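You operate a simulated robot arm through the tools that you are given. There is no shell and no other tool. Be economical: measure what you need, move in short steps, check, and stop when the job is done.

You run a simulated robot arm. Do the job below in one go: nothing can be reset, and whatever is moved stays where it is left.

## Task
Put things in order on the top of the writing desk. At the end: the silver round tin stands where the pink powder shaker (marked "CARPET POWDER") stood; the black pot is in the grey small tub; the red bowl from the top of the writing desk stands where the black pot stood; the pink powder shaker stands where the red bowl stood; whatever was shut is shut again. Leave all else as you found it, and nothing knocked over. Set down upright: black pot.

The check looks at the end state, three seconds after you hand in, the way a careful person would. Anything else that was tipped, shoved, dropped, spilled or broken makes it a failure.

## Robot
A 5-joint arm with a two-finger parallel gripper, fixed in place. Base frame: the origin is at the foot of the arm, x ahead of it, y to its left, z up; the work surface is at about z = 0. Lengths are in m, angles in rad, forces in N, time in s.
With the tool pointing down near the work surface it reaches from about 0.26 to 0.68 m from the base axis. Its first joint turns from -1.152 to 1.152 rad. The tool tilts only in the upright plane through the base axis and itself; it spins freely about its own axis. Payload 2.9 kg.
Tool frame: the origin (TCP) lies between the finger pads and is the grasp point; the fingertips stand 0.03 m ahead of it; z points along the fingers, y is the line along which they close. Largest opening 0.11 m; finger width 0.02, thickness 0.01; the body of the gripper, 0.048 by 0.112 m, starts 0.055 m behind the TCP.
Orientation is told as [roll, pitch, yaw] about the base's x, y, z axes, in that order, counted from this pose: with the fingers straight down and closing along the base's y, the tool's x points along the base's -x, its y along +y and its z along -z.

## Interface
- The arm moves only by the tool nudge_tool. Its argument "plan" is a list of rows, each a list of 3 entries, a list of its own where there are three numbers: the finger opening in m, from 0 to 0.11, then the shift along the base's x, y, z in m, then the turn, a rotation vector about the base's x, y, z in degrees. In form: [[grip, [tx, ty, tz], [rx, ry, rz]], ...]. A call has 1 to 10 rows; each row shifts and turns the commanded pose from where the row before left it. Rows are played at 5 a second. More than 0.05 m and 0.15 rad between two rows, or a gripper value outside its range, and nothing of the call is played. A pose out of reach is approached as far as the arm can. The call stops where the force on the tool passes 40 N (or 10 N more than at its start, if that is more) or the arm is blocked; 0.2 s more then pass. The fingers move at their own pace (about 0.108 m/s each) and stop on an object; they squeeze with about 33 N. The grip force told is the motor's: it shows also when the fingers shut on nothing. Time passes only in rows, and 0.2 s behind the last, so rows that do not move let the fingers close. It gives the time, the measured TCP pose, the force on the tool (base axes), the opening and the grip force at its end, in the units of the frame above (readings bear some noise), with the torque about the TCP (base axes, N m) and any sound that the robot's microphone picked up.
- Cameras (640 x 400 px; columns grow to the right, rows downward): "scene" is fixed at [0.0436, -0.468, 0.5895]; the picture's right is [0.64, -0.77, 0.00], its down [-0.54, -0.45, -0.71] and it looks along [0.55, 0.45, -0.70] (base axes); focal length 299 px, centre (320, 200). "wrist" rides on the gripper at [0.072, 0.017, -0.103] in the tool frame; the picture's right is [-0.23, 0.97, 0.00], its down [-0.76, -0.18, -0.62] and it looks along [-0.61, -0.14, 0.78] (tool axes); focal length 222 px, centre (320, 200). There is no depth. A picture from a camera that has moved, and an enlarged one, comes with that camera's place and axes in the base frame and with its lens.
- camera(camera): a new picture of that camera. The clock stands still meanwhile.
- close_up(camera, box): a new picture of the part [left, top, right, bottom] of that camera's present view, enlarged. The clock stands still meanwhile.
- finish_job(): hands the job in; it is judged then, once.

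Work in short steps. Places have to be worked out from the pictures, the camera data and where the tool is seen: move nearer, look again, correct. Check each grasp and each placing, and mend what went wrong. You have 120 turns and 84 pictures in all, those below and enlarged ones among them. Open the gripper and draw the arm clear of the work before you hand the job in, unless the task says otherwise; then end with one line.

The tools are called after "Request:" as name(argument=value, ...) on one line, values as JSON. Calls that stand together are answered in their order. nudge_tool: Moves the arm, as the interface text tells. Its arguments: {"type":"object","properties":{"plan":{"type":"array"}},"required":["plan"]} The other tools are called the same way: camera (camera) takes a picture; close_up (camera, box) takes an enlarged picture of a part of a camera's view; finish_job () hands the job in.

At the start:

```text
time_s: 0.0
eef_pos: [0.3586, -0.0295, 0.3156]
tcp_rot: [0.0, -0.001, -0.001]
ft_force: [0.7, -0.2, 0.0]
torque: [0.0, 0.0, -0.03]
opening: 0.1099
finger_force: 0.1
```

scene: 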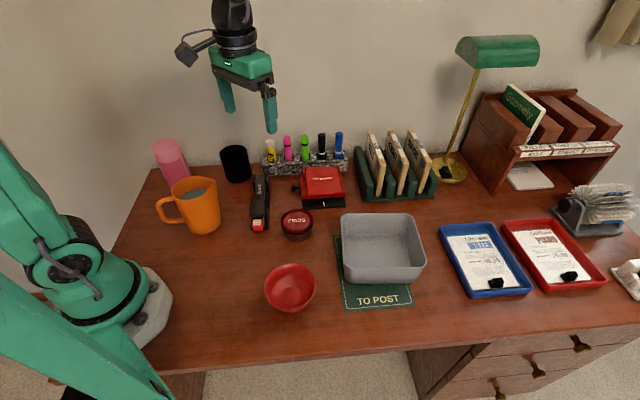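
wrist: 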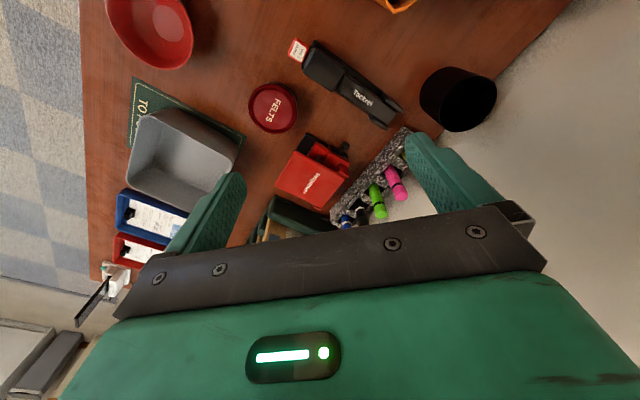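

The scene shows the mug, shaker, pot, bowl and tub, but I see no silver tin yet. I'll enlarge parts of the view to look for it.

Request:
close_up(camera="scene", box=[120, 120, 360, 270])

Request:
close_up(camera="scene", box=[400, 60, 640, 210])

Request:
close_up(camera="scene", box=[240, 200, 640, 400])

```text
2.67 times, centred on (240, 195) of scene
camera zoom: at [0.0436, -0.468, 0.5895], right [0.64, -0.77, 0.0], down [-0.54, -0.45, -0.71], along [0.55, 0.45, -0.7], focal length 798 px, centre (533, 213)
```

zoom: 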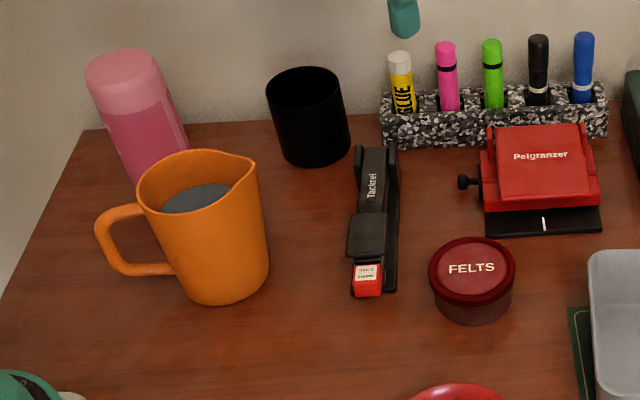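

```text
2.67 times, centred on (520, 135) of scene
camera zoom: at [0.0436, -0.468, 0.5895], right [0.64, -0.77, 0.0], down [-0.54, -0.45, -0.71], along [0.55, 0.45, -0.7], focal length 798 px, centre (-213, 373)
```

zoom: 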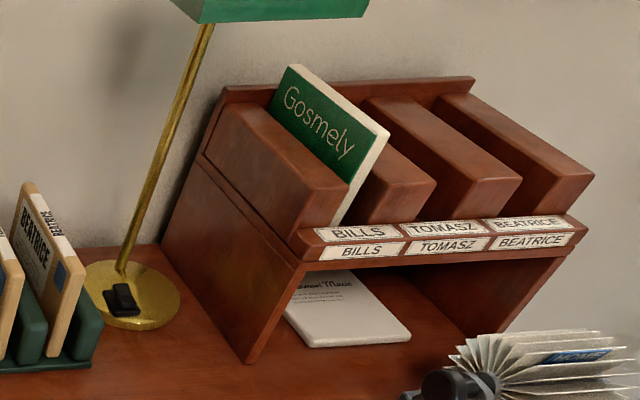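

```text
1.60 times, centred on (440, 300) of scene
camera zoom: at [0.0436, -0.468, 0.5895], right [0.64, -0.77, 0.0], down [-0.54, -0.45, -0.71], along [0.55, 0.45, -0.7], focal length 479 px, centre (128, 40)
```

zoom: 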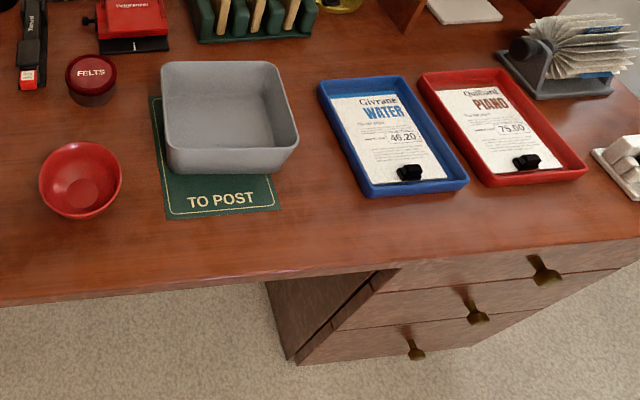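

The drawers look to be beyond reach. The "FELTS" tin may have a silver body, so I'll look at it closely from both cameras.

Request:
close_up(camera="scene", box=[272, 200, 320, 250])

Request:
close_up(camera="wrist", box=[80, 0, 560, 240])

```text
8.00 times, centred on (296, 225) of scene
camera zoom: at [0.0436, -0.468, 0.5895], right [0.64, -0.77, 0.0], down [-0.54, -0.45, -0.71], along [0.55, 0.45, -0.7], focal length 2395 px, centre (512, 0)
```

zoom: 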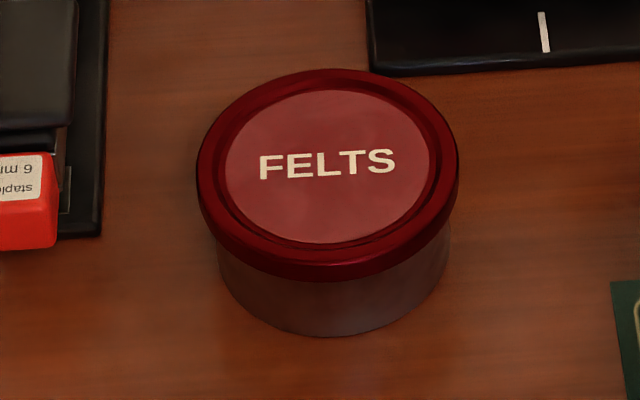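

```text
1.33 times, centred on (320, 120) of wrist
camera zoom: at [0.2869, -0.0116, 0.419], right [0.23, 0.97, 0.0], down [0.76, -0.18, 0.62], along [0.61, -0.14, -0.78], focal length 296 px, centre (320, 307)
```

zoom: 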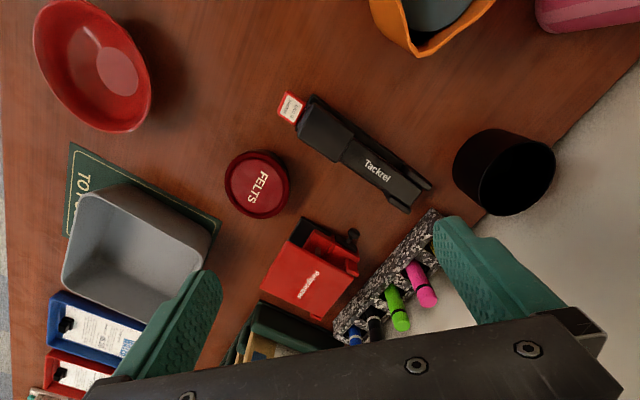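

The FELTS tin seems to have a bare-metal body with a red lid. Before I decide, I'll check what is in the jug and move the wrist camera for a view of hidden areas.

Request:
close_up(camera="scene", box=[145, 130, 225, 240])

Request:
nudge_tool(plan=[[0.11, [-0.02, 0.03, 0.04], [0, 0, 8]], [0.11, [-0.02, 0.03, 0.04], [0, 0, 8]], [0.11, [-0.02, 0.03, 0.02], [0, 0, 8]], [0.11, [0, 0.03, 0.0], [0, 0, 8]]])

Request:
camera(camera="wrist")

```text
3.64 times, centred on (185, 185) of scene
camera zoom: at [0.0436, -0.468, 0.5895], right [0.64, -0.77, 0.0], down [-0.54, -0.45, -0.71], along [0.55, 0.45, -0.7], focal length 1089 px, centre (811, 254)
```

zoom: 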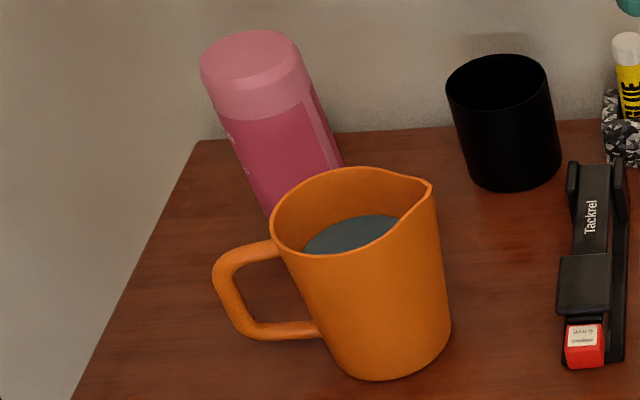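

```text
refused: row 1 steps farther than a row can; nothing moved
```

```text
75 pictures are left
camera wrist: at [0.2869, -0.0116, 0.419], right [0.23, 0.97, 0.0], down [0.76, -0.18, 0.62], along [0.61, -0.14, -0.78], focal length 222 px, centre (320, 200)
```

wrist: 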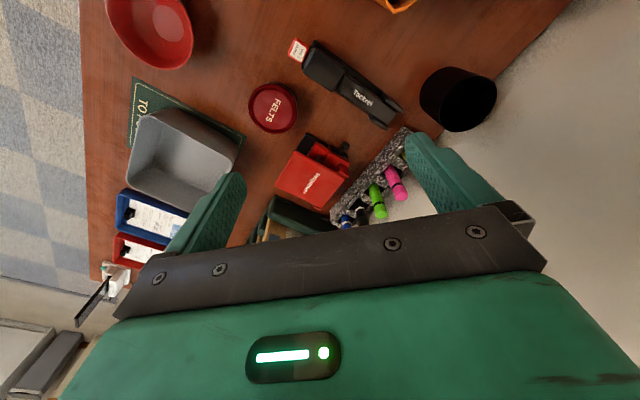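

The jug holds liquid, so I must not disturb it. I estimate the following positions (x, y):
- tin: (.38, -.11)
- bowl: (.25, -.23)
- pot: (.43, .165)
- tub: (.47, -.31)

The desk is turned about 45° from the base frame. I'll rotate the tool by 45° so it closes parallel to the wall, and look from there.

Request:
nudge_tool(plan=[[0.11, [-0.01, 0.02, 0.02], [0, 0, 7.5]], [0.11, [-0.01, 0.02, 0.02], [0, 0, 7.5]], [0.11, [-0.01, 0.02, 0.02], [0, 0, 7.5]], [0.11, [-0.01, 0.03, 0.0], [0, 0, 7.5]], [0.11, [-0.01, 0.03, 0.0], [0, 0, 7.5]], [0.11, [-0.01, 0.03, 0.0], [0, 0, 7.5]], [0.11, [0, 0, 0], [0, 0, 0]]])

Request:
camera(camera="wrist")

```text
time_s: 1.6
eef_pos: [0.3002, 0.1223, 0.3762]
tcp_rot: [0.0, 0.0, 0.787]
ft_force: [-0.1, 0.2, -0.9]
torque: [-0.02, 0.0, 0.01]
opening: 0.1097
finger_force: 0.1
```

```text
74 pictures are left
camera wrist: at [0.2368, 0.0838, 0.4795], right [-0.53, 0.85, 0.0], down [0.66, 0.41, 0.62], along [0.53, 0.33, -0.78], focal length 222 px, centre (320, 200)
```

wrist: 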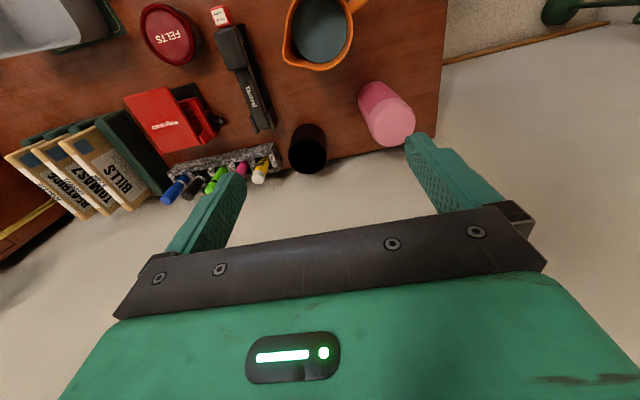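

No silver tin is hidden by the jug, so the silver-bodied round tin (FELTS) must be the one. Next I'll enlarge the pot and shaker area to measure it.

Request:
close_up(camera="wrist", box=[240, 60, 440, 200])

Request:
close_up(camera="wrist", box=[120, 0, 360, 150])

```text
2.86 times, centred on (340, 130) of wrist
camera zoom: at [0.2368, 0.0838, 0.4795], right [-0.53, 0.85, 0.0], down [0.66, 0.41, 0.62], along [0.53, 0.33, -0.78], focal length 635 px, centre (263, 400)
```

zoom: 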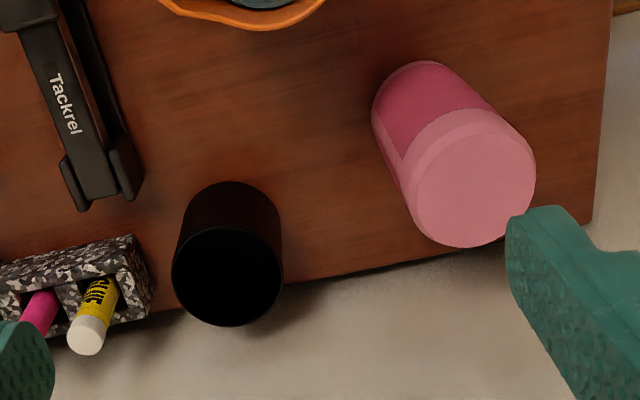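

```text
2.67 times, centred on (240, 75) of wrist
camera zoom: at [0.2368, 0.0838, 0.4795], right [-0.53, 0.85, 0.0], down [0.66, 0.41, 0.62], along [0.53, 0.33, -0.78], focal length 592 px, centre (533, 533)
```

zoom: 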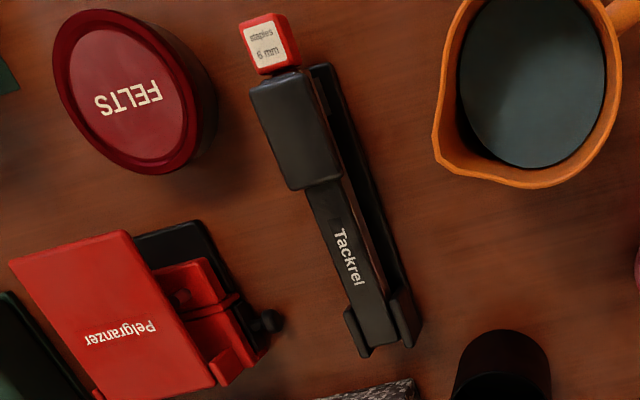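

The pot centre is about (.431, .175), with height .08 and diameter .077. The shaker is about (.281, .242), with height .155. I'll go above the pot with the fingers closing parallel to the wall.

Request:
nudge_tool(plan=[[0.096, [0.0262, 0.0106, -0.035], [0, 0, 0]], [0.096, [0.0262, 0.0106, -0.035], [0, 0, 0]], [0.096, [0.0262, 0.0106, -0.035], [0, 0, 0]], [0.096, [0.0262, 0.0106, -0.035], [0, 0, 0]], [0.096, [0.0262, 0.0106, -0.035], [0, 0, 0]], [0.096, [0, 0, 0], [0, 0, 0]]])

Request:
camera(camera="wrist")

Request:
close_up(camera="scene", box=[160, 80, 360, 220])

```text
time_s: 3.0
eef_pos: [0.4318, 0.1739, 0.1999]
tcp_rot: [0.001, 0.0, 0.784]
ft_force: [0.8, -0.1, -0.9]
torque: [0.01, -0.02, -0.04]
opening: 0.096
finger_force: 0.0
```

```text
71 pictures are left
camera wrist: at [0.3679, 0.1358, 0.3043], right [-0.53, 0.85, 0.0], down [0.66, 0.41, 0.62], along [0.53, 0.33, -0.78], focal length 222 px, centre (320, 200)
```

wrist: 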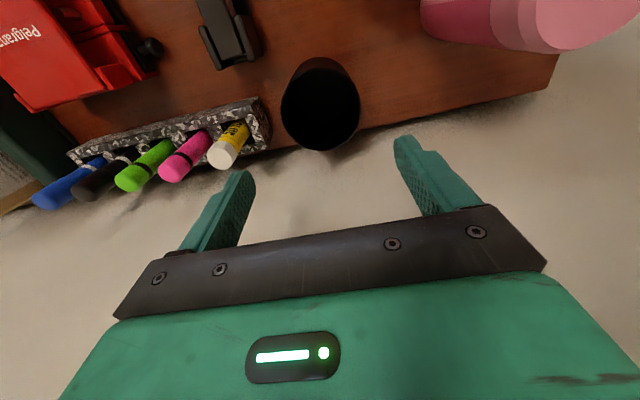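

```text
2.86 times, centred on (260, 150) of scene
camera zoom: at [0.0436, -0.468, 0.5895], right [0.64, -0.77, 0.0], down [-0.54, -0.45, -0.71], along [0.55, 0.45, -0.7], focal length 856 px, centre (491, 343)
```

zoom: 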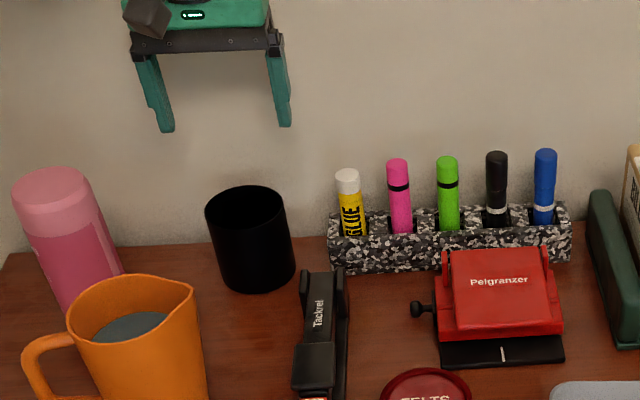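

The tool is lined up with the pot, with perhaps 5 mm to correct away from the wall. I'll descend and grip.

Request:
nudge_tool(plan=[[0.096, [-0.005, -0.003, -0.04], [0, 0, 0]], [0.096, [0, 0, -0.04], [0, 0, 0]], [0.096, [0, 0, -0.035], [0, 0, 0]], [0.096, [0, 0, -0.03], [0, 0, 0]], [0.096, [0, 0, 0], [0, 0, 0]]])

Request:
close_up(camera="scene", box=[160, 80, 360, 220])

Request:
camera(camera="wrist")

```text
time_s: 4.2
eef_pos: [0.4259, 0.1705, 0.0538]
tcp_rot: [-0.002, 0.0, 0.785]
ft_force: [1.2, 0.4, -0.5]
torque: [0.01, 0.02, 0.02]
opening: 0.096
finger_force: 0.1
```

```text
2.86 times, centred on (260, 150) of scene
camera zoom: at [0.0436, -0.468, 0.5895], right [0.64, -0.77, 0.0], down [-0.54, -0.45, -0.71], along [0.55, 0.45, -0.7], focal length 856 px, centre (491, 343)
```

zoom: 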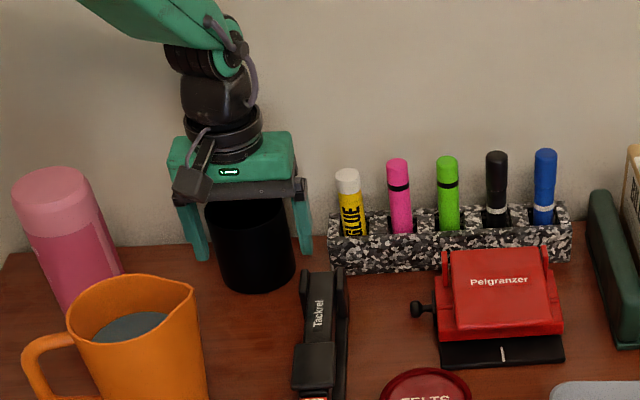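

```text
68 pictures are left
camera wrist: at [0.3628, 0.1325, 0.1578], right [-0.53, 0.85, 0.0], down [0.66, 0.41, 0.62], along [0.53, 0.33, -0.78], focal length 222 px, centre (320, 200)
```

wrist: 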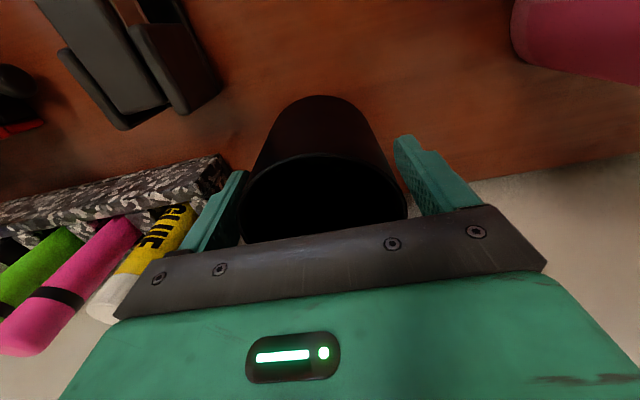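

The fingers straddle the pot and clear the pen block. I'll close on it.

Request:
nudge_tool(plan=[[0.07, [0, 0, 0], [0, 0, 0]], [0.06, [0, 0, 0], [0, 0, 0]], [0.06, [0, 0, 0], [0, 0, 0]], [0.06, [0, 0, 0.01], [0, 0, 0]], [0.06, [0, 0, 0.02], [0, 0, 0]], [0.06, [0, 0, 0.03], [0, 0, 0]]])

Request:
close_up(camera="scene", box=[160, 80, 360, 220])

```text
time_s: 5.6
eef_pos: [0.4245, 0.1714, 0.1146]
tcp_rot: [-0.001, 0.0, 0.787]
ft_force: [-0.4, 0.6, -2.0]
torque: [0.02, -0.02, -0.02]
opening: 0.0761
finger_force: 32.8
```

```text
2.86 times, centred on (260, 150) of scene
camera zoom: at [0.0436, -0.468, 0.5895], right [0.64, -0.77, 0.0], down [-0.54, -0.45, -0.71], along [0.55, 0.45, -0.7], focal length 856 px, centre (491, 343)
```

zoom: 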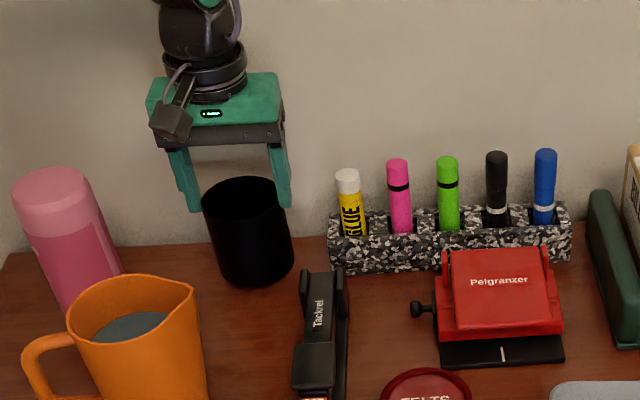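

The pot seems to have barely risen compared with the gripper. I'll check with the wrist camera.

Request:
camera(camera="wrist")

Request:
close_up(camera="scene", box=[210, 100, 270, 190])

```text
66 pictures are left
camera wrist: at [0.3602, 0.1326, 0.2195], right [-0.53, 0.85, 0.0], down [0.66, 0.41, 0.62], along [0.53, 0.33, -0.78], focal length 222 px, centre (320, 200)
```

wrist: 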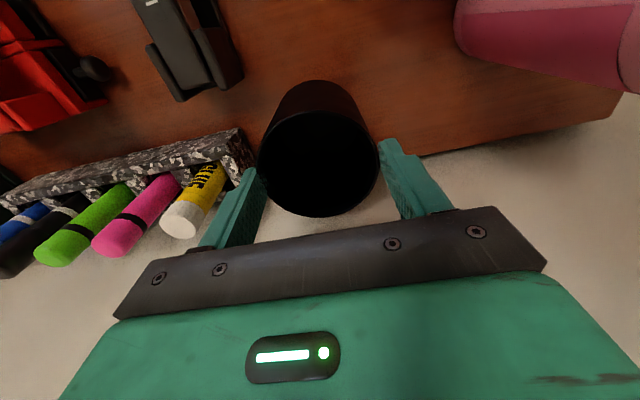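

```text
4.44 times, centred on (240, 145) of scene
camera zoom: at [0.0436, -0.468, 0.5895], right [0.64, -0.77, 0.0], down [-0.54, -0.45, -0.71], along [0.55, 0.45, -0.7], focal length 1331 px, centre (676, 444)
```

zoom: 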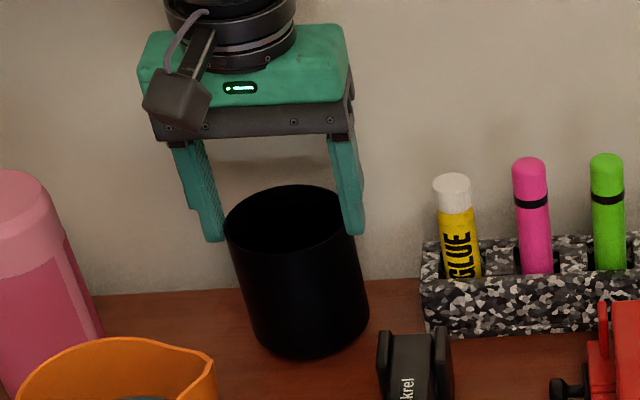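

The pot slid down within the fingers, which now hold only the rim. I'll lower, open, go deeper and regrip, then lift slowly.

Request:
nudge_tool(plan=[[0.06, [0, 0, -0.01], [0, 0, 0]], [0.06, [0, 0, 0], [0, 0, 0]]])

Request:
close_up(camera="scene", box=[210, 100, 270, 190])

```text
time_s: 6.2
eef_pos: [0.4246, 0.1712, 0.1046]
tcp_rot: [0.0, 0.001, 0.785]
ft_force: [0.9, -0.6, -4.1]
torque: [0.01, -0.01, -0.02]
opening: 0.0763
finger_force: 33.5
```

```text
4.44 times, centred on (240, 145) of scene
camera zoom: at [0.0436, -0.468, 0.5895], right [0.64, -0.77, 0.0], down [-0.54, -0.45, -0.71], along [0.55, 0.45, -0.7], focal length 1331 px, centre (676, 444)
```

zoom: 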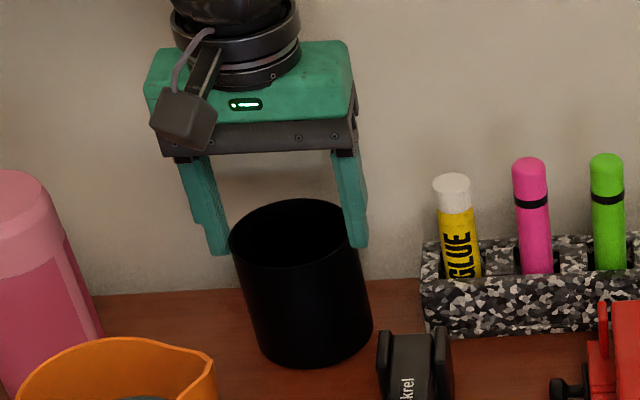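

The pot is back on the table. I'll open, go lower and regrip with a longer squeeze before a slow lift.

Request:
nudge_tool(plan=[[0.094, [0, 0, 0], [0, 0, 0]], [0.094, [0.0, 0.0, -0.03], [0, 0, 0]], [0.094, [0.0, 0.0, -0.03], [0, 0, 0]], [0.06, [0, 0, 0], [0, 0, 0]], [0.06, [0, 0, 0], [0, 0, 0]], [0.06, [0, 0, 0], [0, 0, 0]], [0.06, [0, 0, 0], [0, 0, 0]], [0.06, [0, 0, 0.005], [0, 0, 0]], [0.06, [0, 0, 0.005], [0, 0, 0]]])

Request:
camera(camera="wrist")

```text
time_s: 8.2
eef_pos: [0.4257, 0.1719, 0.0548]
tcp_rot: [0.001, 0.0, 0.786]
ft_force: [0.1, 0.0, -2.8]
torque: [0.03, 0.01, 0.03]
opening: 0.0766
finger_force: 32.4
```

```text
63 pictures are left
camera wrist: at [0.3616, 0.1328, 0.159], right [-0.53, 0.85, 0.0], down [0.66, 0.41, 0.62], along [0.53, 0.33, -0.78], focal length 222 px, centre (320, 200)
```

wrist: 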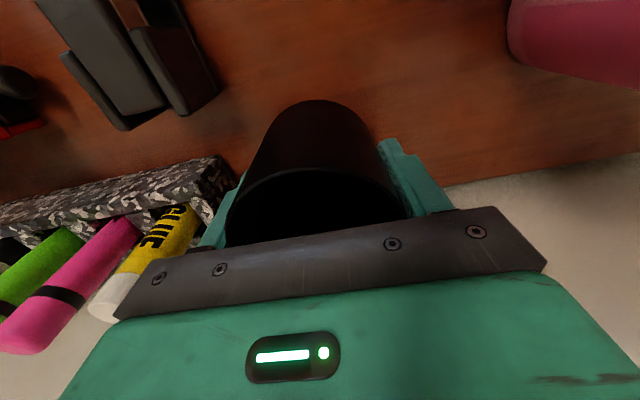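

Gripped deeper. I'll lift 5 cm slowly and compare the wrist view for slip.

Request:
nudge_tool(plan=[[0.06, [0, 0, 0.01], [0, 0, 0]], [0.06, [0, 0, 0.01], [0, 0, 0]], [0.06, [0, 0, 0.01], [0, 0, 0]], [0.06, [0, 0, 0.01], [0, 0, 0]], [0.06, [0, 0, 0.01], [0, 0, 0]]])

Request:
camera(camera="wrist")

```text
time_s: 9.4
eef_pos: [0.4244, 0.17, 0.1063]
tcp_rot: [-0.001, -0.001, 0.785]
ft_force: [0.3, -0.1, -2.2]
torque: [0.01, -0.03, -0.01]
opening: 0.0766
finger_force: 32.9
```

```text
62 pictures are left
camera wrist: at [0.3625, 0.1319, 0.21], right [-0.53, 0.85, 0.0], down [0.66, 0.41, 0.62], along [0.53, 0.33, -0.78], focal length 222 px, centre (320, 200)
```

wrist: 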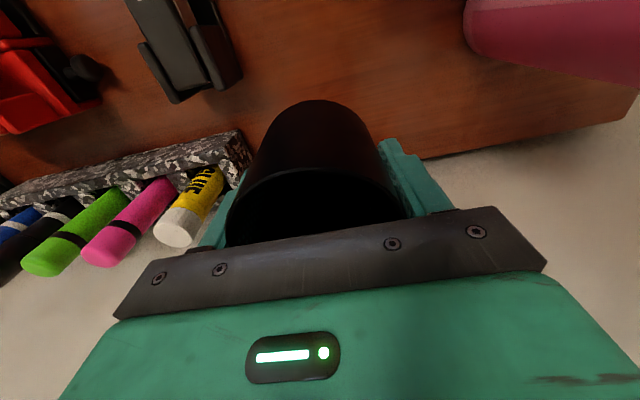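

The pot holds firmly, with its base about 45 mm below the TCP. I'll raise it to clear the pens, then carry it toward the tub at about (.437, -.311).

Request:
nudge_tool(plan=[[0.06, [0, 0, 0.015], [0, 0, 0]], [0.06, [0, 0, 0.025], [0, 0, 0]], [0.06, [0, 0, 0.03], [0, 0, 0]], [0.06, [0, 0, 0.03], [0, 0, 0]], [0.06, [0, 0, 0.015], [0, 0, 0]], [0.06, [0, -0.02, 0], [0, 0, 0]], [0.06, [0, -0.03, 0], [0, 0, 0]], [0.06, [0, -0.04, 0], [0, 0, 0]], [0.06, [0, -0.04, 0], [0, 0, 0]], [0.06, [0, -0.04, 0], [0, 0, 0]]])

Request:
nudge_tool(plan=[[0.06, [0, -0.04, 0], [0, 0, 0]], [0.06, [0, -0.04, 0], [0, 0, 0]], [0.06, [0, -0.04, 0], [0, 0, 0]], [0.06, [0, -0.04, 0], [0, 0, 0]], [0.06, [0, -0.04, 0], [0, 0, 0]], [0.06, [0.003, -0.03, 0], [0, 0, 0]], [0.06, [0.0, -0.02, 0], [0, 0, 0]], [0.06, [0.0, -0.01, 0], [0, 0, 0]], [0.06, [0.0, 0, 0], [0, 0, 0]]])

Request:
camera(camera="wrist")

Request:
camera(camera="scene")

```text
time_s: 11.6
eef_pos: [0.4277, 0.0011, 0.2198]
tcp_rot: [-0.001, -0.001, 0.786]
ft_force: [-0.4, 0.6, -4.5]
torque: [0.03, 0.05, -0.01]
opening: 0.0764
finger_force: 33.2
```

```text
time_s: 13.6
eef_pos: [0.4284, -0.2602, 0.2211]
tcp_rot: [0.0, 0.0, 0.785]
ft_force: [0.4, -0.1, -3.1]
torque: [-0.02, -0.01, 0.01]
opening: 0.0764
finger_force: 33.1
```

```text
61 pictures are left
camera wrist: at [0.3648, -0.2983, 0.325], right [-0.53, 0.85, 0.0], down [0.66, 0.41, 0.62], along [0.53, 0.33, -0.78], focal length 222 px, centre (320, 200)
```

wrist: 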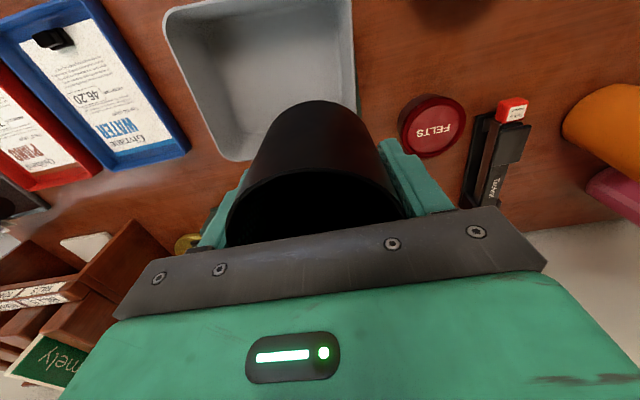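

```text
60 pictures are left
```

scene: 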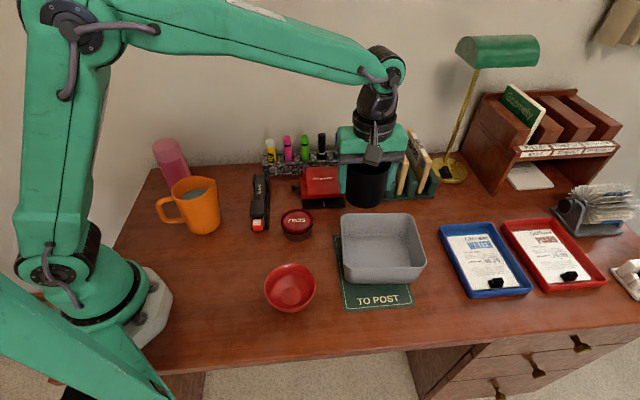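

In both views the tub centre computes to about (.430, -.316), with its long side roughly parallel to the finger line. I'll move over it and descend partway.

Request:
nudge_tool(plan=[[0.06, [0.002, -0.03, 0], [0, 0, 0]], [0.06, [0, -0.026, 0], [0, 0, 0]], [0.06, [0, 0, -0.03], [0, 0, 0]], [0.06, [0, 0, -0.04], [0, 0, 0]], [0.06, [0, 0, -0.03], [0, 0, 0]], [0.06, [0, 0, 0], [0, 0, 0]]])

Request:
close_up(camera="scene", box=[300, 120, 460, 320])

```text
time_s: 15.0
eef_pos: [0.4293, -0.3169, 0.1224]
tcp_rot: [0.001, 0.0, 0.787]
ft_force: [-0.1, -0.6, -3.0]
torque: [0.02, -0.01, 0.01]
opening: 0.0763
finger_force: 33.3
```

```text
2.00 times, centred on (380, 220) of scene
camera zoom: at [0.0436, -0.468, 0.5895], right [0.64, -0.77, 0.0], down [-0.54, -0.45, -0.71], along [0.55, 0.45, -0.7], focal length 599 px, centre (200, 160)
```

zoom: 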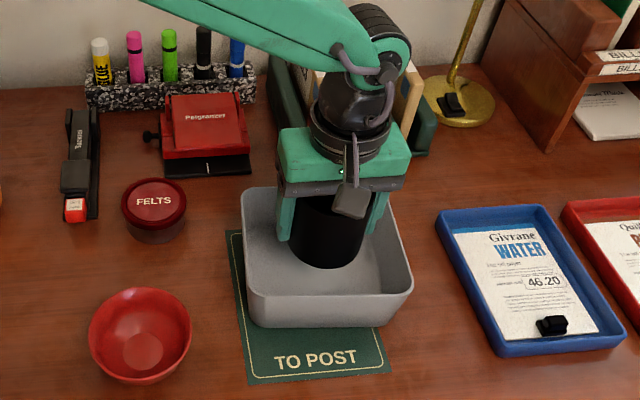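

The pot sits centred over the tub. I'll lower it to just above the floor, then touch down in small steps.

Request:
nudge_tool(plan=[[0.06, [0, 0, -0.03], [0, 0, 0]], [0.06, [0, 0, -0.025], [0, 0, 0]], [0.06, [0, 0, -0.008], [0, 0, 0]], [0.06, [0, 0, -0.004], [0, 0, 0]], [0.06, [0, 0, 0], [0, 0, 0]]])

Request:
close_up(camera="scene", box=[300, 120, 460, 320])

```text
time_s: 16.2
eef_pos: [0.429, -0.3151, 0.0529]
tcp_rot: [0.0, 0.0, 0.786]
ft_force: [0.3, 0.0, -3.0]
torque: [0.04, 0.02, 0.0]
opening: 0.0764
finger_force: 33.2
```

```text
2.00 times, centred on (380, 220) of scene
camera zoom: at [0.0436, -0.468, 0.5895], right [0.64, -0.77, 0.0], down [-0.54, -0.45, -0.71], along [0.55, 0.45, -0.7], focal length 599 px, centre (200, 160)
```

zoom: 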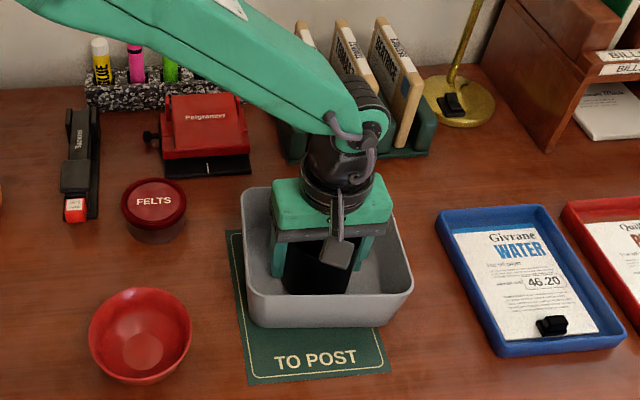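

Not yet in contact, since the force reading is unchanged. I'll continue in 2 mm steps.

Request:
nudge_tool(plan=[[0.06, [0, 0, -0.002], [0, 0, 0]], [0.06, [0, 0, -0.002], [0, 0, 0]]])

Request:
nudge_tool(plan=[[0.06, [0, 0, -0.002], [0, 0, 0]], [0.06, [0, 0, 0], [0, 0, 0]]])

```text
time_s: 16.8
eef_pos: [0.4306, -0.3145, 0.0498]
tcp_rot: [-0.001, 0.001, 0.786]
ft_force: [-1.2, 2.0, 0.7]
torque: [0.12, 0.05, 0.05]
opening: 0.0762
finger_force: 32.9
```

```text
time_s: 17.4
eef_pos: [0.431, -0.3156, 0.0494]
tcp_rot: [-0.002, -0.001, 0.784]
ft_force: [-8.7, 5.7, 26.4]
torque: [0.41, 0.63, -0.01]
opening: 0.0763
finger_force: 32.9
```

Firm contact. I'll back off 1 mm, release and rise.

Request:
nudge_tool(plan=[[0.06, [0, 0, 0.002], [0, 0, 0]], [0.085, [0, 0, 0], [0, 0, 0]], [0.1, [0, 0, 0], [0, 0, 0]], [0.1, [0, 0, 0.03], [0, 0, 0]], [0.1, [0, 0, 0.04], [0, 0, 0]], [0.1, [0, 0, 0.04], [0, 0, 0]], [0.1, [0, 0, 0.04], [0, 0, 0]]])

Request:
camera(camera="scene")

Request:
camera(camera="wrist")

```text
time_s: 19.0
eef_pos: [0.432, -0.3166, 0.1989]
tcp_rot: [0.0, 0.0, 0.784]
ft_force: [-0.7, -0.8, 0.6]
torque: [0.02, 0.01, 0.01]
opening: 0.1
finger_force: 0.1
```

```text
57 pictures are left
```

scene: 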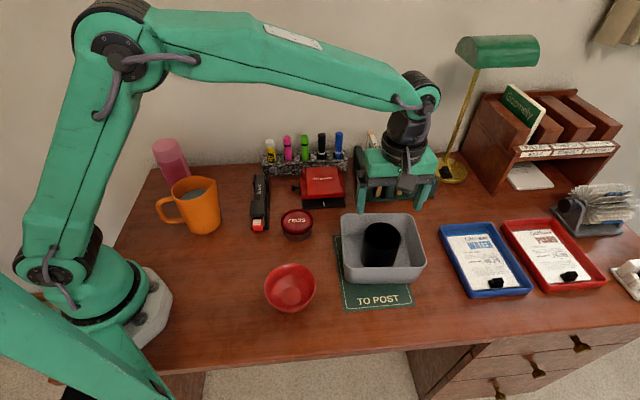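

```text
56 pictures are left
camera wrist: at [0.3675, -0.3543, 0.3033], right [-0.53, 0.85, 0.0], down [0.66, 0.41, 0.62], along [0.53, 0.33, -0.78], focal length 222 px, centre (320, 200)
```

wrist: 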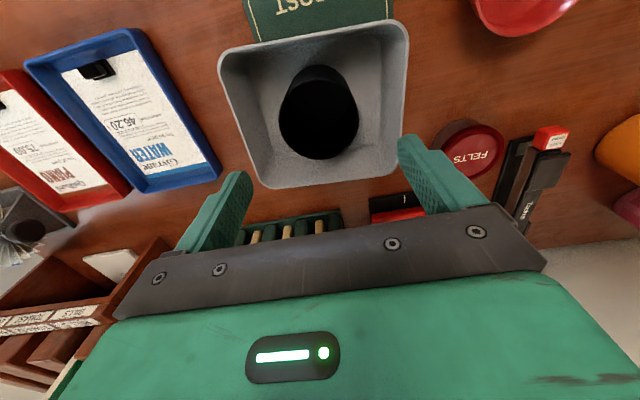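

The pot stands upright in the tub and nothing else has moved. Next is the bowl. I'll move above it at about (.25, -.226), turning to yaw 15°, which will suit the tight spot by the wall.

Request:
nudge_tool(plan=[[0.11, [0, 0, 0.03], [0, 0, 0]], [0.11, [-0.036, 0.018, 0], [0, 0, -6]], [0.11, [-0.036, 0.018, 0], [0, 0, -6]], [0.11, [-0.036, 0.018, 0], [0, 0, -6]], [0.11, [-0.036, 0.018, 0], [0, 0, -6]], [0.11, [-0.036, 0.018, 0], [0, 0, -6]], [0.11, [0, 0, 0], [0, 0, 0]]])

Request:
camera(camera="wrist")

Request:
close_up(camera="scene", box=[240, 240, 340, 330])

```text
time_s: 20.6
eef_pos: [0.2488, -0.2249, 0.2308]
tcp_rot: [0.0, 0.001, 0.26]
ft_force: [1.2, -0.3, 0.1]
torque: [0.0, 0.01, -0.03]
opening: 0.1098
finger_force: 0.0
```

```text
55 pictures are left
camera wrist: at [0.175, -0.2259, 0.3342], right [-0.03, 1.0, 0.0], down [0.78, 0.02, 0.62], along [0.62, 0.02, -0.78], focal length 222 px, centre (320, 200)
```

wrist: 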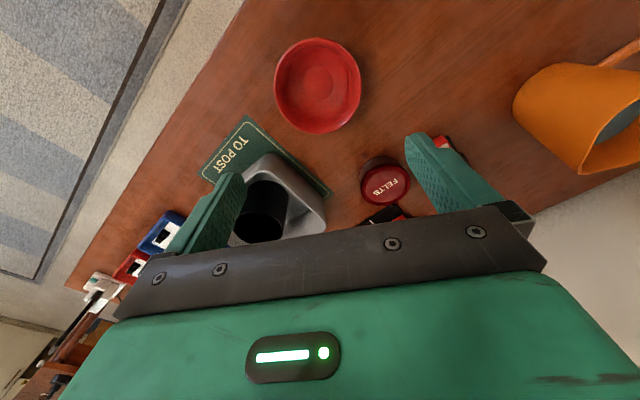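

```text
4.44 times, centred on (290, 285) of scene
camera zoom: at [0.0436, -0.468, 0.5895], right [0.64, -0.77, 0.0], down [-0.54, -0.45, -0.71], along [0.55, 0.45, -0.7], focal length 1331 px, centre (453, -178)
```

zoom: 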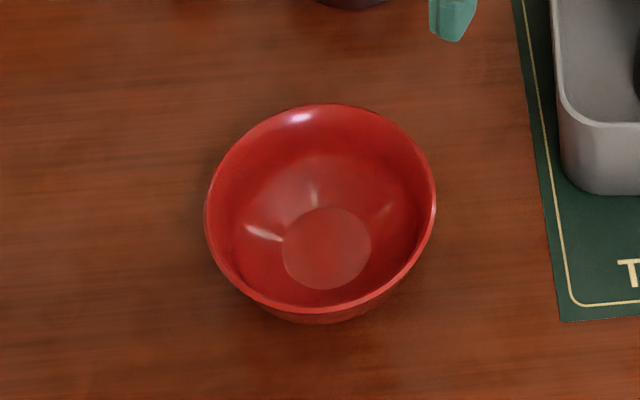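

The bowl rim is about 0.103 wide, centred near (.238, -.227). I'll hover just above it to align precisely.

Request:
nudge_tool(plan=[[0.11, [-0.011, -0.002, -0.03], [0, 0, 0]], [0.11, [0, 0, -0.04], [0, 0, 0]], [0.11, [0, 0, -0.04], [0, 0, 0]], [0.11, [0, 0, -0.02], [0, 0, 0]], [0.11, [0, 0, 0], [0, 0, 0]]])

Request:
camera(camera="wrist")

Request:
close_up(camera="scene", box=[230, 200, 350, 320])

```text
time_s: 21.8
eef_pos: [0.239, -0.2291, 0.0972]
tcp_rot: [0.0, 0.0, 0.262]
ft_force: [0.3, -0.5, 0.3]
torque: [-0.02, 0.03, -0.01]
opening: 0.1098
finger_force: 0.1
```

```text
53 pictures are left
camera wrist: at [0.165, -0.2292, 0.2018], right [-0.03, 1.0, 0.0], down [0.78, 0.03, 0.62], along [0.62, 0.02, -0.78], focal length 222 px, centre (320, 200)
```

wrist: 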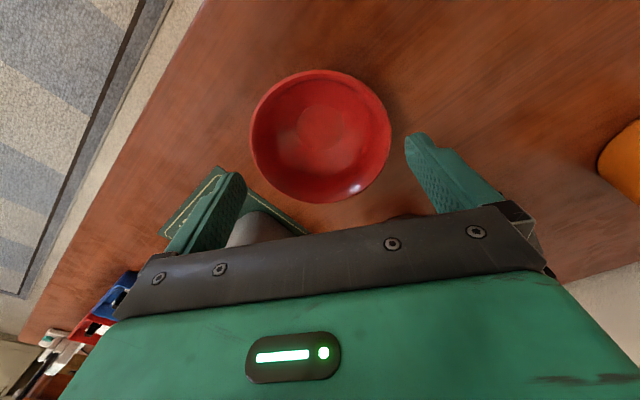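

```text
3.33 times, centred on (290, 260) of scene
camera zoom: at [0.0436, -0.468, 0.5895], right [0.64, -0.77, 0.0], down [-0.54, -0.45, -0.71], along [0.55, 0.45, -0.7], focal length 998 px, centre (420, 0)
```

zoom: 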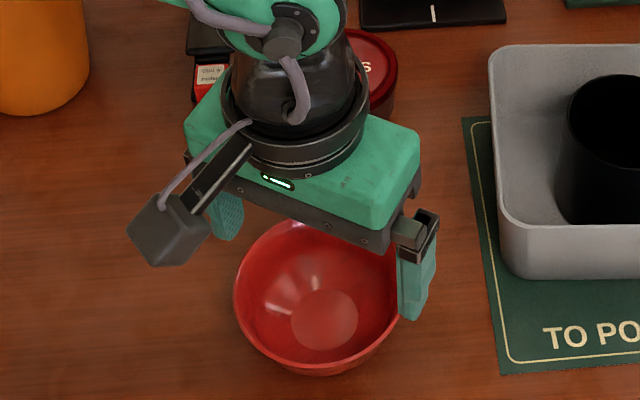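

The bowl's centre is nearer (.232, -.227), so I'll shift a few mm and go down slowly around the rim.

Request:
nudge_tool(plan=[[0.11, [-0.006, 0.002, 0], [0, 0, 0]], [0.11, [0, 0, 0], [0, 0, 0]]])

Request:
close_up(camera="wrist", box=[200, 50, 460, 220])

```text
time_s: 22.4
eef_pos: [0.2322, -0.2253, 0.0981]
tcp_rot: [0.001, 0.0, 0.261]
ft_force: [0.7, 0.8, 0.8]
torque: [-0.02, 0.01, 0.02]
opening: 0.11
finger_force: 0.0
```

```text
2.35 times, centred on (330, 135) of wrist
camera zoom: at [0.159, -0.2272, 0.2026], right [-0.03, 1.0, 0.0], down [0.78, 0.03, 0.62], along [0.62, 0.02, -0.78], focal length 523 px, centre (296, 353)
```

zoom: 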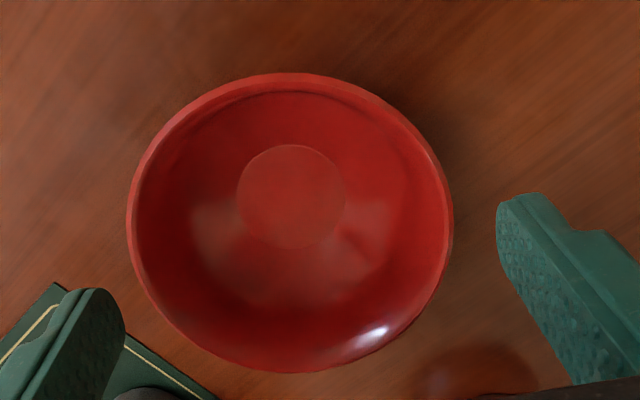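

The bowl is now centred between the fingers to about 1 mm. I'll descend around the rim.

Request:
nudge_tool(plan=[[0.11, [-0.002, -0.0005, -0.015], [0, 0, 0]], [0.11, [0, 0, -0.01], [0, 0, 0]], [0.11, [0, 0, -0.01], [0, 0, 0]], [0.11, [0, 0, -0.01], [0, 0, 0]], [0.11, [0, 0, -0.005], [0, 0, 0]]])

Request:
camera(camera="wrist")

Request:
close_up(camera="scene", box=[230, 200, 350, 320])

```text
time_s: 23.6
eef_pos: [0.2314, -0.2266, 0.049]
tcp_rot: [-0.001, 0.0, 0.262]
ft_force: [0.0, 0.9, 0.2]
torque: [0.03, 0.02, 0.01]
opening: 0.1102
finger_force: 0.1
```

```text
50 pictures are left
camera wrist: at [0.1568, -0.2281, 0.1526], right [-0.03, 1.0, 0.0], down [0.78, 0.03, 0.62], along [0.62, 0.02, -0.78], focal length 222 px, centre (320, 200)
```

wrist: 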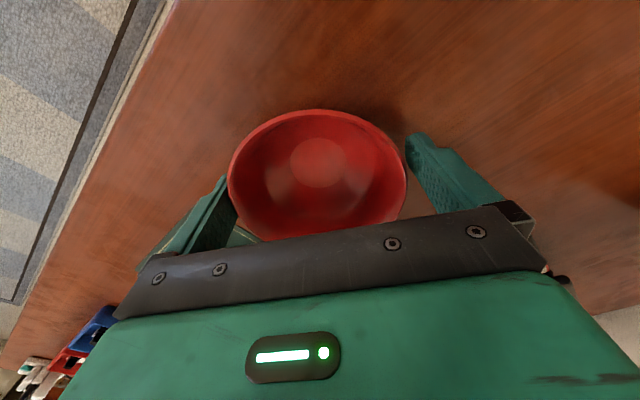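

```text
3.33 times, centred on (290, 260) of scene
camera zoom: at [0.0436, -0.468, 0.5895], right [0.64, -0.77, 0.0], down [-0.54, -0.45, -0.71], along [0.55, 0.45, -0.7], focal length 998 px, centre (420, 0)
```

zoom: 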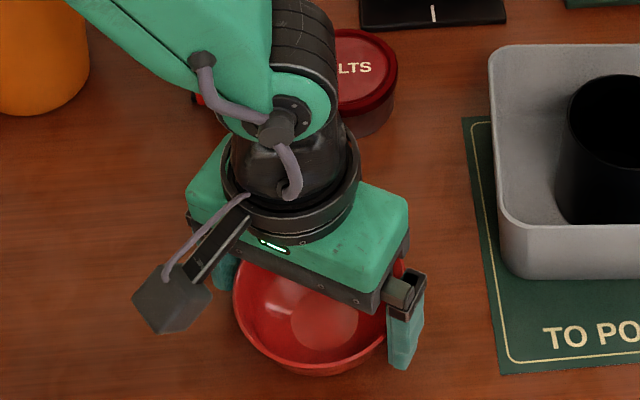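

The fingers straddle the rim. I'll go 8 mm lower so the pads meet the rim fully, then close and lift slowly.

Request:
nudge_tool(plan=[[0.11, [0, 0, -0.008], [0, 0, 0]], [0.095, [0, 0, 0], [0, 0, 0]], [0.09, [0, 0, 0], [0, 0, 0]], [0.09, [0, 0, 0], [0, 0, 0]]])

Request:
camera(camera="wrist")

```text
time_s: 24.6
eef_pos: [0.2328, -0.2269, 0.0408]
tcp_rot: [0.0, 0.0, 0.262]
ft_force: [-1.8, -0.6, 6.1]
torque: [0.0, 0.03, 0.02]
opening: 0.0962
finger_force: 33.1
```

```text
48 pictures are left
camera wrist: at [0.1572, -0.2285, 0.1448], right [-0.03, 1.0, 0.0], down [0.78, 0.03, 0.62], along [0.62, 0.02, -0.78], focal length 222 px, centre (320, 200)
```

wrist: 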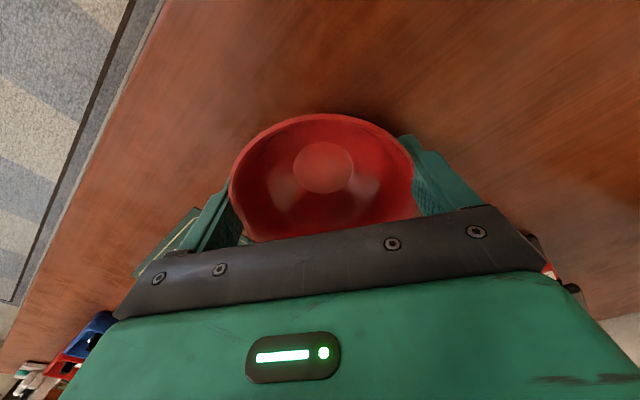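

Closed at 96 mm. I'll lift slowly and check how it hangs.

Request:
nudge_tool(plan=[[0.09, [0, 0, 0.005], [0, 0, 0]], [0.09, [0, 0, 0.01], [0, 0, 0]], [0.09, [0, 0, 0.01], [0, 0, 0]], [0.09, [0, 0, 0.01], [0, 0, 0]], [0.09, [0, 0, 0.015], [0, 0, 0]]])

Request:
camera(camera="wrist")

Request:
close_up(camera="scene", box=[230, 200, 350, 320])

```text
time_s: 25.8
eef_pos: [0.2328, -0.2261, 0.0908]
tcp_rot: [0.0, 0.001, 0.263]
ft_force: [-0.2, -0.3, -1.8]
torque: [-0.02, 0.06, 0.02]
opening: 0.0961
finger_force: 33.2
```

```text
47 pictures are left
camera wrist: at [0.1579, -0.2268, 0.1951], right [-0.03, 1.0, 0.0], down [0.78, 0.03, 0.62], along [0.62, 0.02, -0.78], focal length 222 px, centre (320, 200)
```

wrist: 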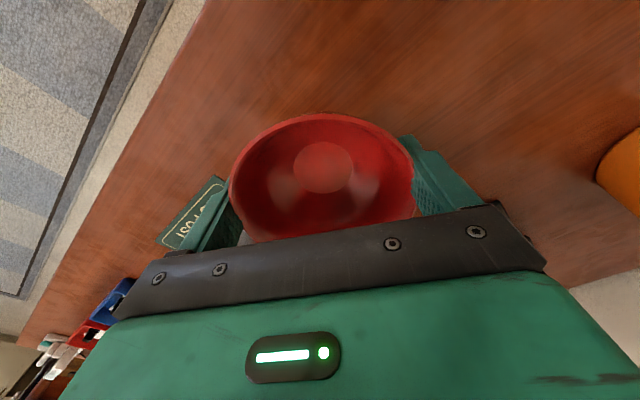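

```text
3.33 times, centred on (290, 260) of scene
camera zoom: at [0.0436, -0.468, 0.5895], right [0.64, -0.77, 0.0], down [-0.54, -0.45, -0.71], along [0.55, 0.45, -0.7], focal length 998 px, centre (420, 0)
```

zoom: 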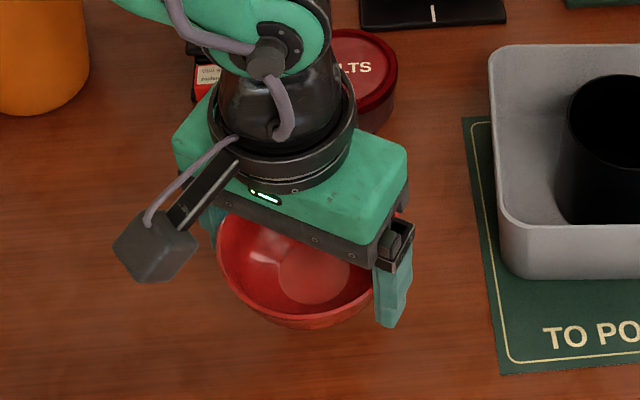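

The bowl hangs level and secure, with its base about 41 mm below the TCP. I'll raise it and carry it to the pot's old place at (.425, .171).

Request:
nudge_tool(plan=[[0.09, [0, 0, 0.015], [0, 0, 0]], [0.09, [0, 0, 0.03], [0, 0, 0]], [0.09, [0, 0, 0.03], [0, 0, 0]], [0.09, [0, 0, 0.03], [0, 0, 0]], [0.09, [0, 0, 0.025], [0, 0, 0]], [0.09, [0.008, 0.018, 0], [0, 0, 0]], [0.09, [0.014, 0.03, 0], [0, 0, 0]], [0.09, [0.017, 0.036, 0], [0, 0, 0]], [0.09, [0.017, 0.036, 0], [0, 0, 0]], [0.09, [0.017, 0.036, 0], [0, 0, 0]]])

Request:
nudge_tool(plan=[[0.09, [0.017, 0.036, 0], [0, 0, 0]], [0.09, [0.017, 0.036, 0], [0, 0, 0]], [0.09, [0.017, 0.036, 0], [0, 0, 0]], [0.09, [0.017, 0.036, 0], [0, 0, 0]], [0.09, [0.017, 0.036, 0], [0, 0, 0]], [0.09, [0.015, 0.03, 0], [0, 0, 0]], [0.09, [0.01, 0.018, 0], [0, 0, 0]], [0.09, [0.005, 0.012, 0], [0, 0, 0]], [0.09, [0, 0, 0], [0, 0, 0]]])

Request:
camera(camera="wrist")

Request:
camera(camera="scene")

```text
time_s: 28.0
eef_pos: [0.3024, -0.0696, 0.2214]
tcp_rot: [0.0, 0.0, 0.262]
ft_force: [-0.6, 0.4, -1.0]
torque: [0.02, -0.02, -0.03]
opening: 0.0959
finger_force: 33.2
```

```text
time_s: 30.0
eef_pos: [0.4191, 0.1706, 0.2225]
tcp_rot: [0.0, 0.0, 0.263]
ft_force: [0.4, 0.0, -1.2]
torque: [0.01, 0.01, 0.01]
opening: 0.0957
finger_force: 32.9
```

```text
45 pictures are left
camera wrist: at [0.3448, 0.1681, 0.3257], right [-0.03, 1.0, 0.0], down [0.78, 0.03, 0.62], along [0.62, 0.02, -0.78], focal length 222 px, centre (320, 200)
```

wrist: 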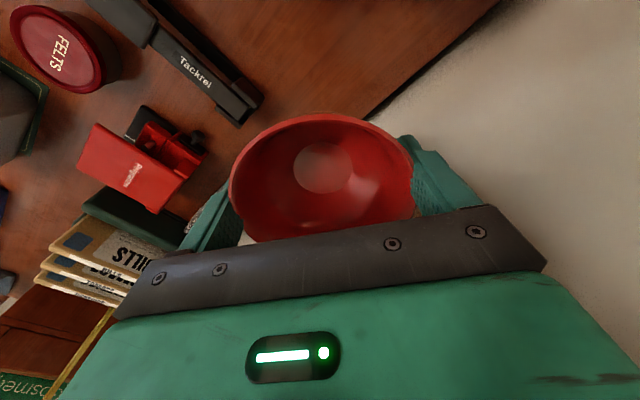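

```text
44 pictures are left
```

scene: 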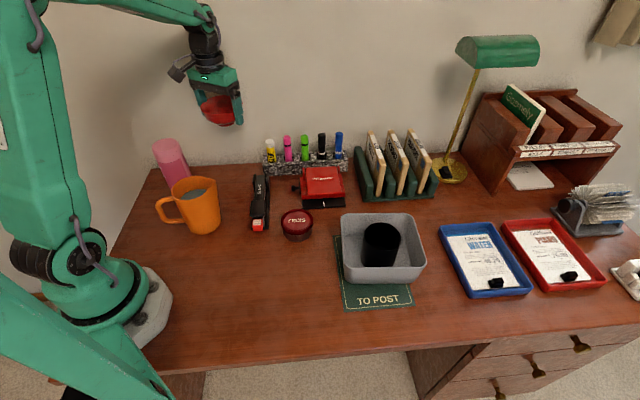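

All as expected. I'll descend to about z = .10 and check clearance to the pen block and wall.

Request:
nudge_tool(plan=[[0.09, [0.001, 0, -0.03], [0, 0, 0]], [0.09, [0, 0, -0.035], [0, 0, 0]], [0.09, [0, 0, -0.035], [0, 0, 0]], [0.09, [0, 0, -0.02], [0, 0, 0]], [0.09, [0, 0, 0], [0, 0, 0]]])

Request:
close_up(camera="scene", box=[180, 80, 330, 220])

Request:
camera(camera="wrist")

```text
time_s: 31.2
eef_pos: [0.4208, 0.1708, 0.101]
tcp_rot: [0.0, 0.0, 0.261]
ft_force: [0.1, -0.4, -1.6]
torque: [0.02, 0.04, 0.01]
opening: 0.0957
finger_force: 33.0
```

```text
2.86 times, centred on (255, 150) of scene
camera zoom: at [0.0436, -0.468, 0.5895], right [0.64, -0.77, 0.0], down [-0.54, -0.45, -0.71], along [0.55, 0.45, -0.7], focal length 856 px, centre (506, 343)
```

zoom: 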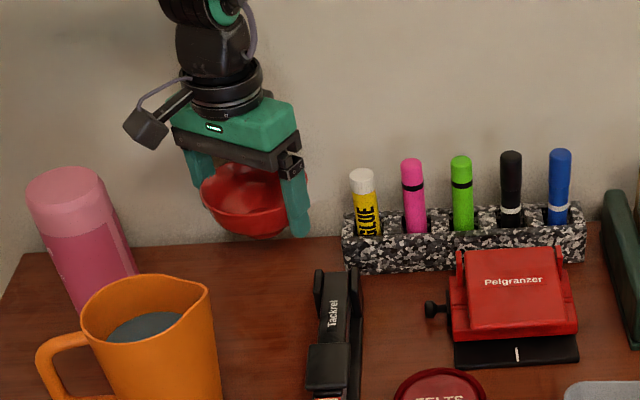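

```text
42 pictures are left
camera wrist: at [0.3463, 0.1687, 0.2053], right [-0.03, 1.0, 0.0], down [0.78, 0.03, 0.62], along [0.62, 0.02, -0.78], focal length 222 px, centre (320, 200)
```

wrist: 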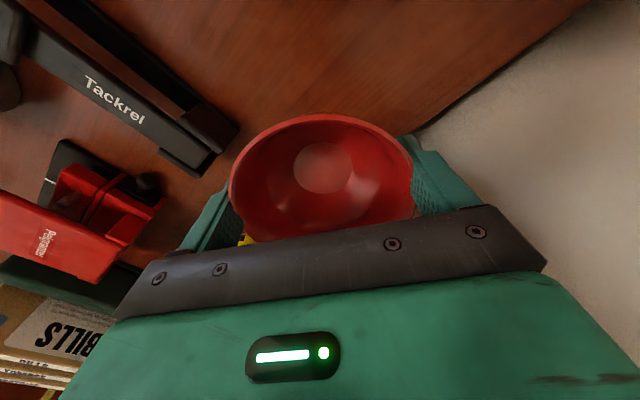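

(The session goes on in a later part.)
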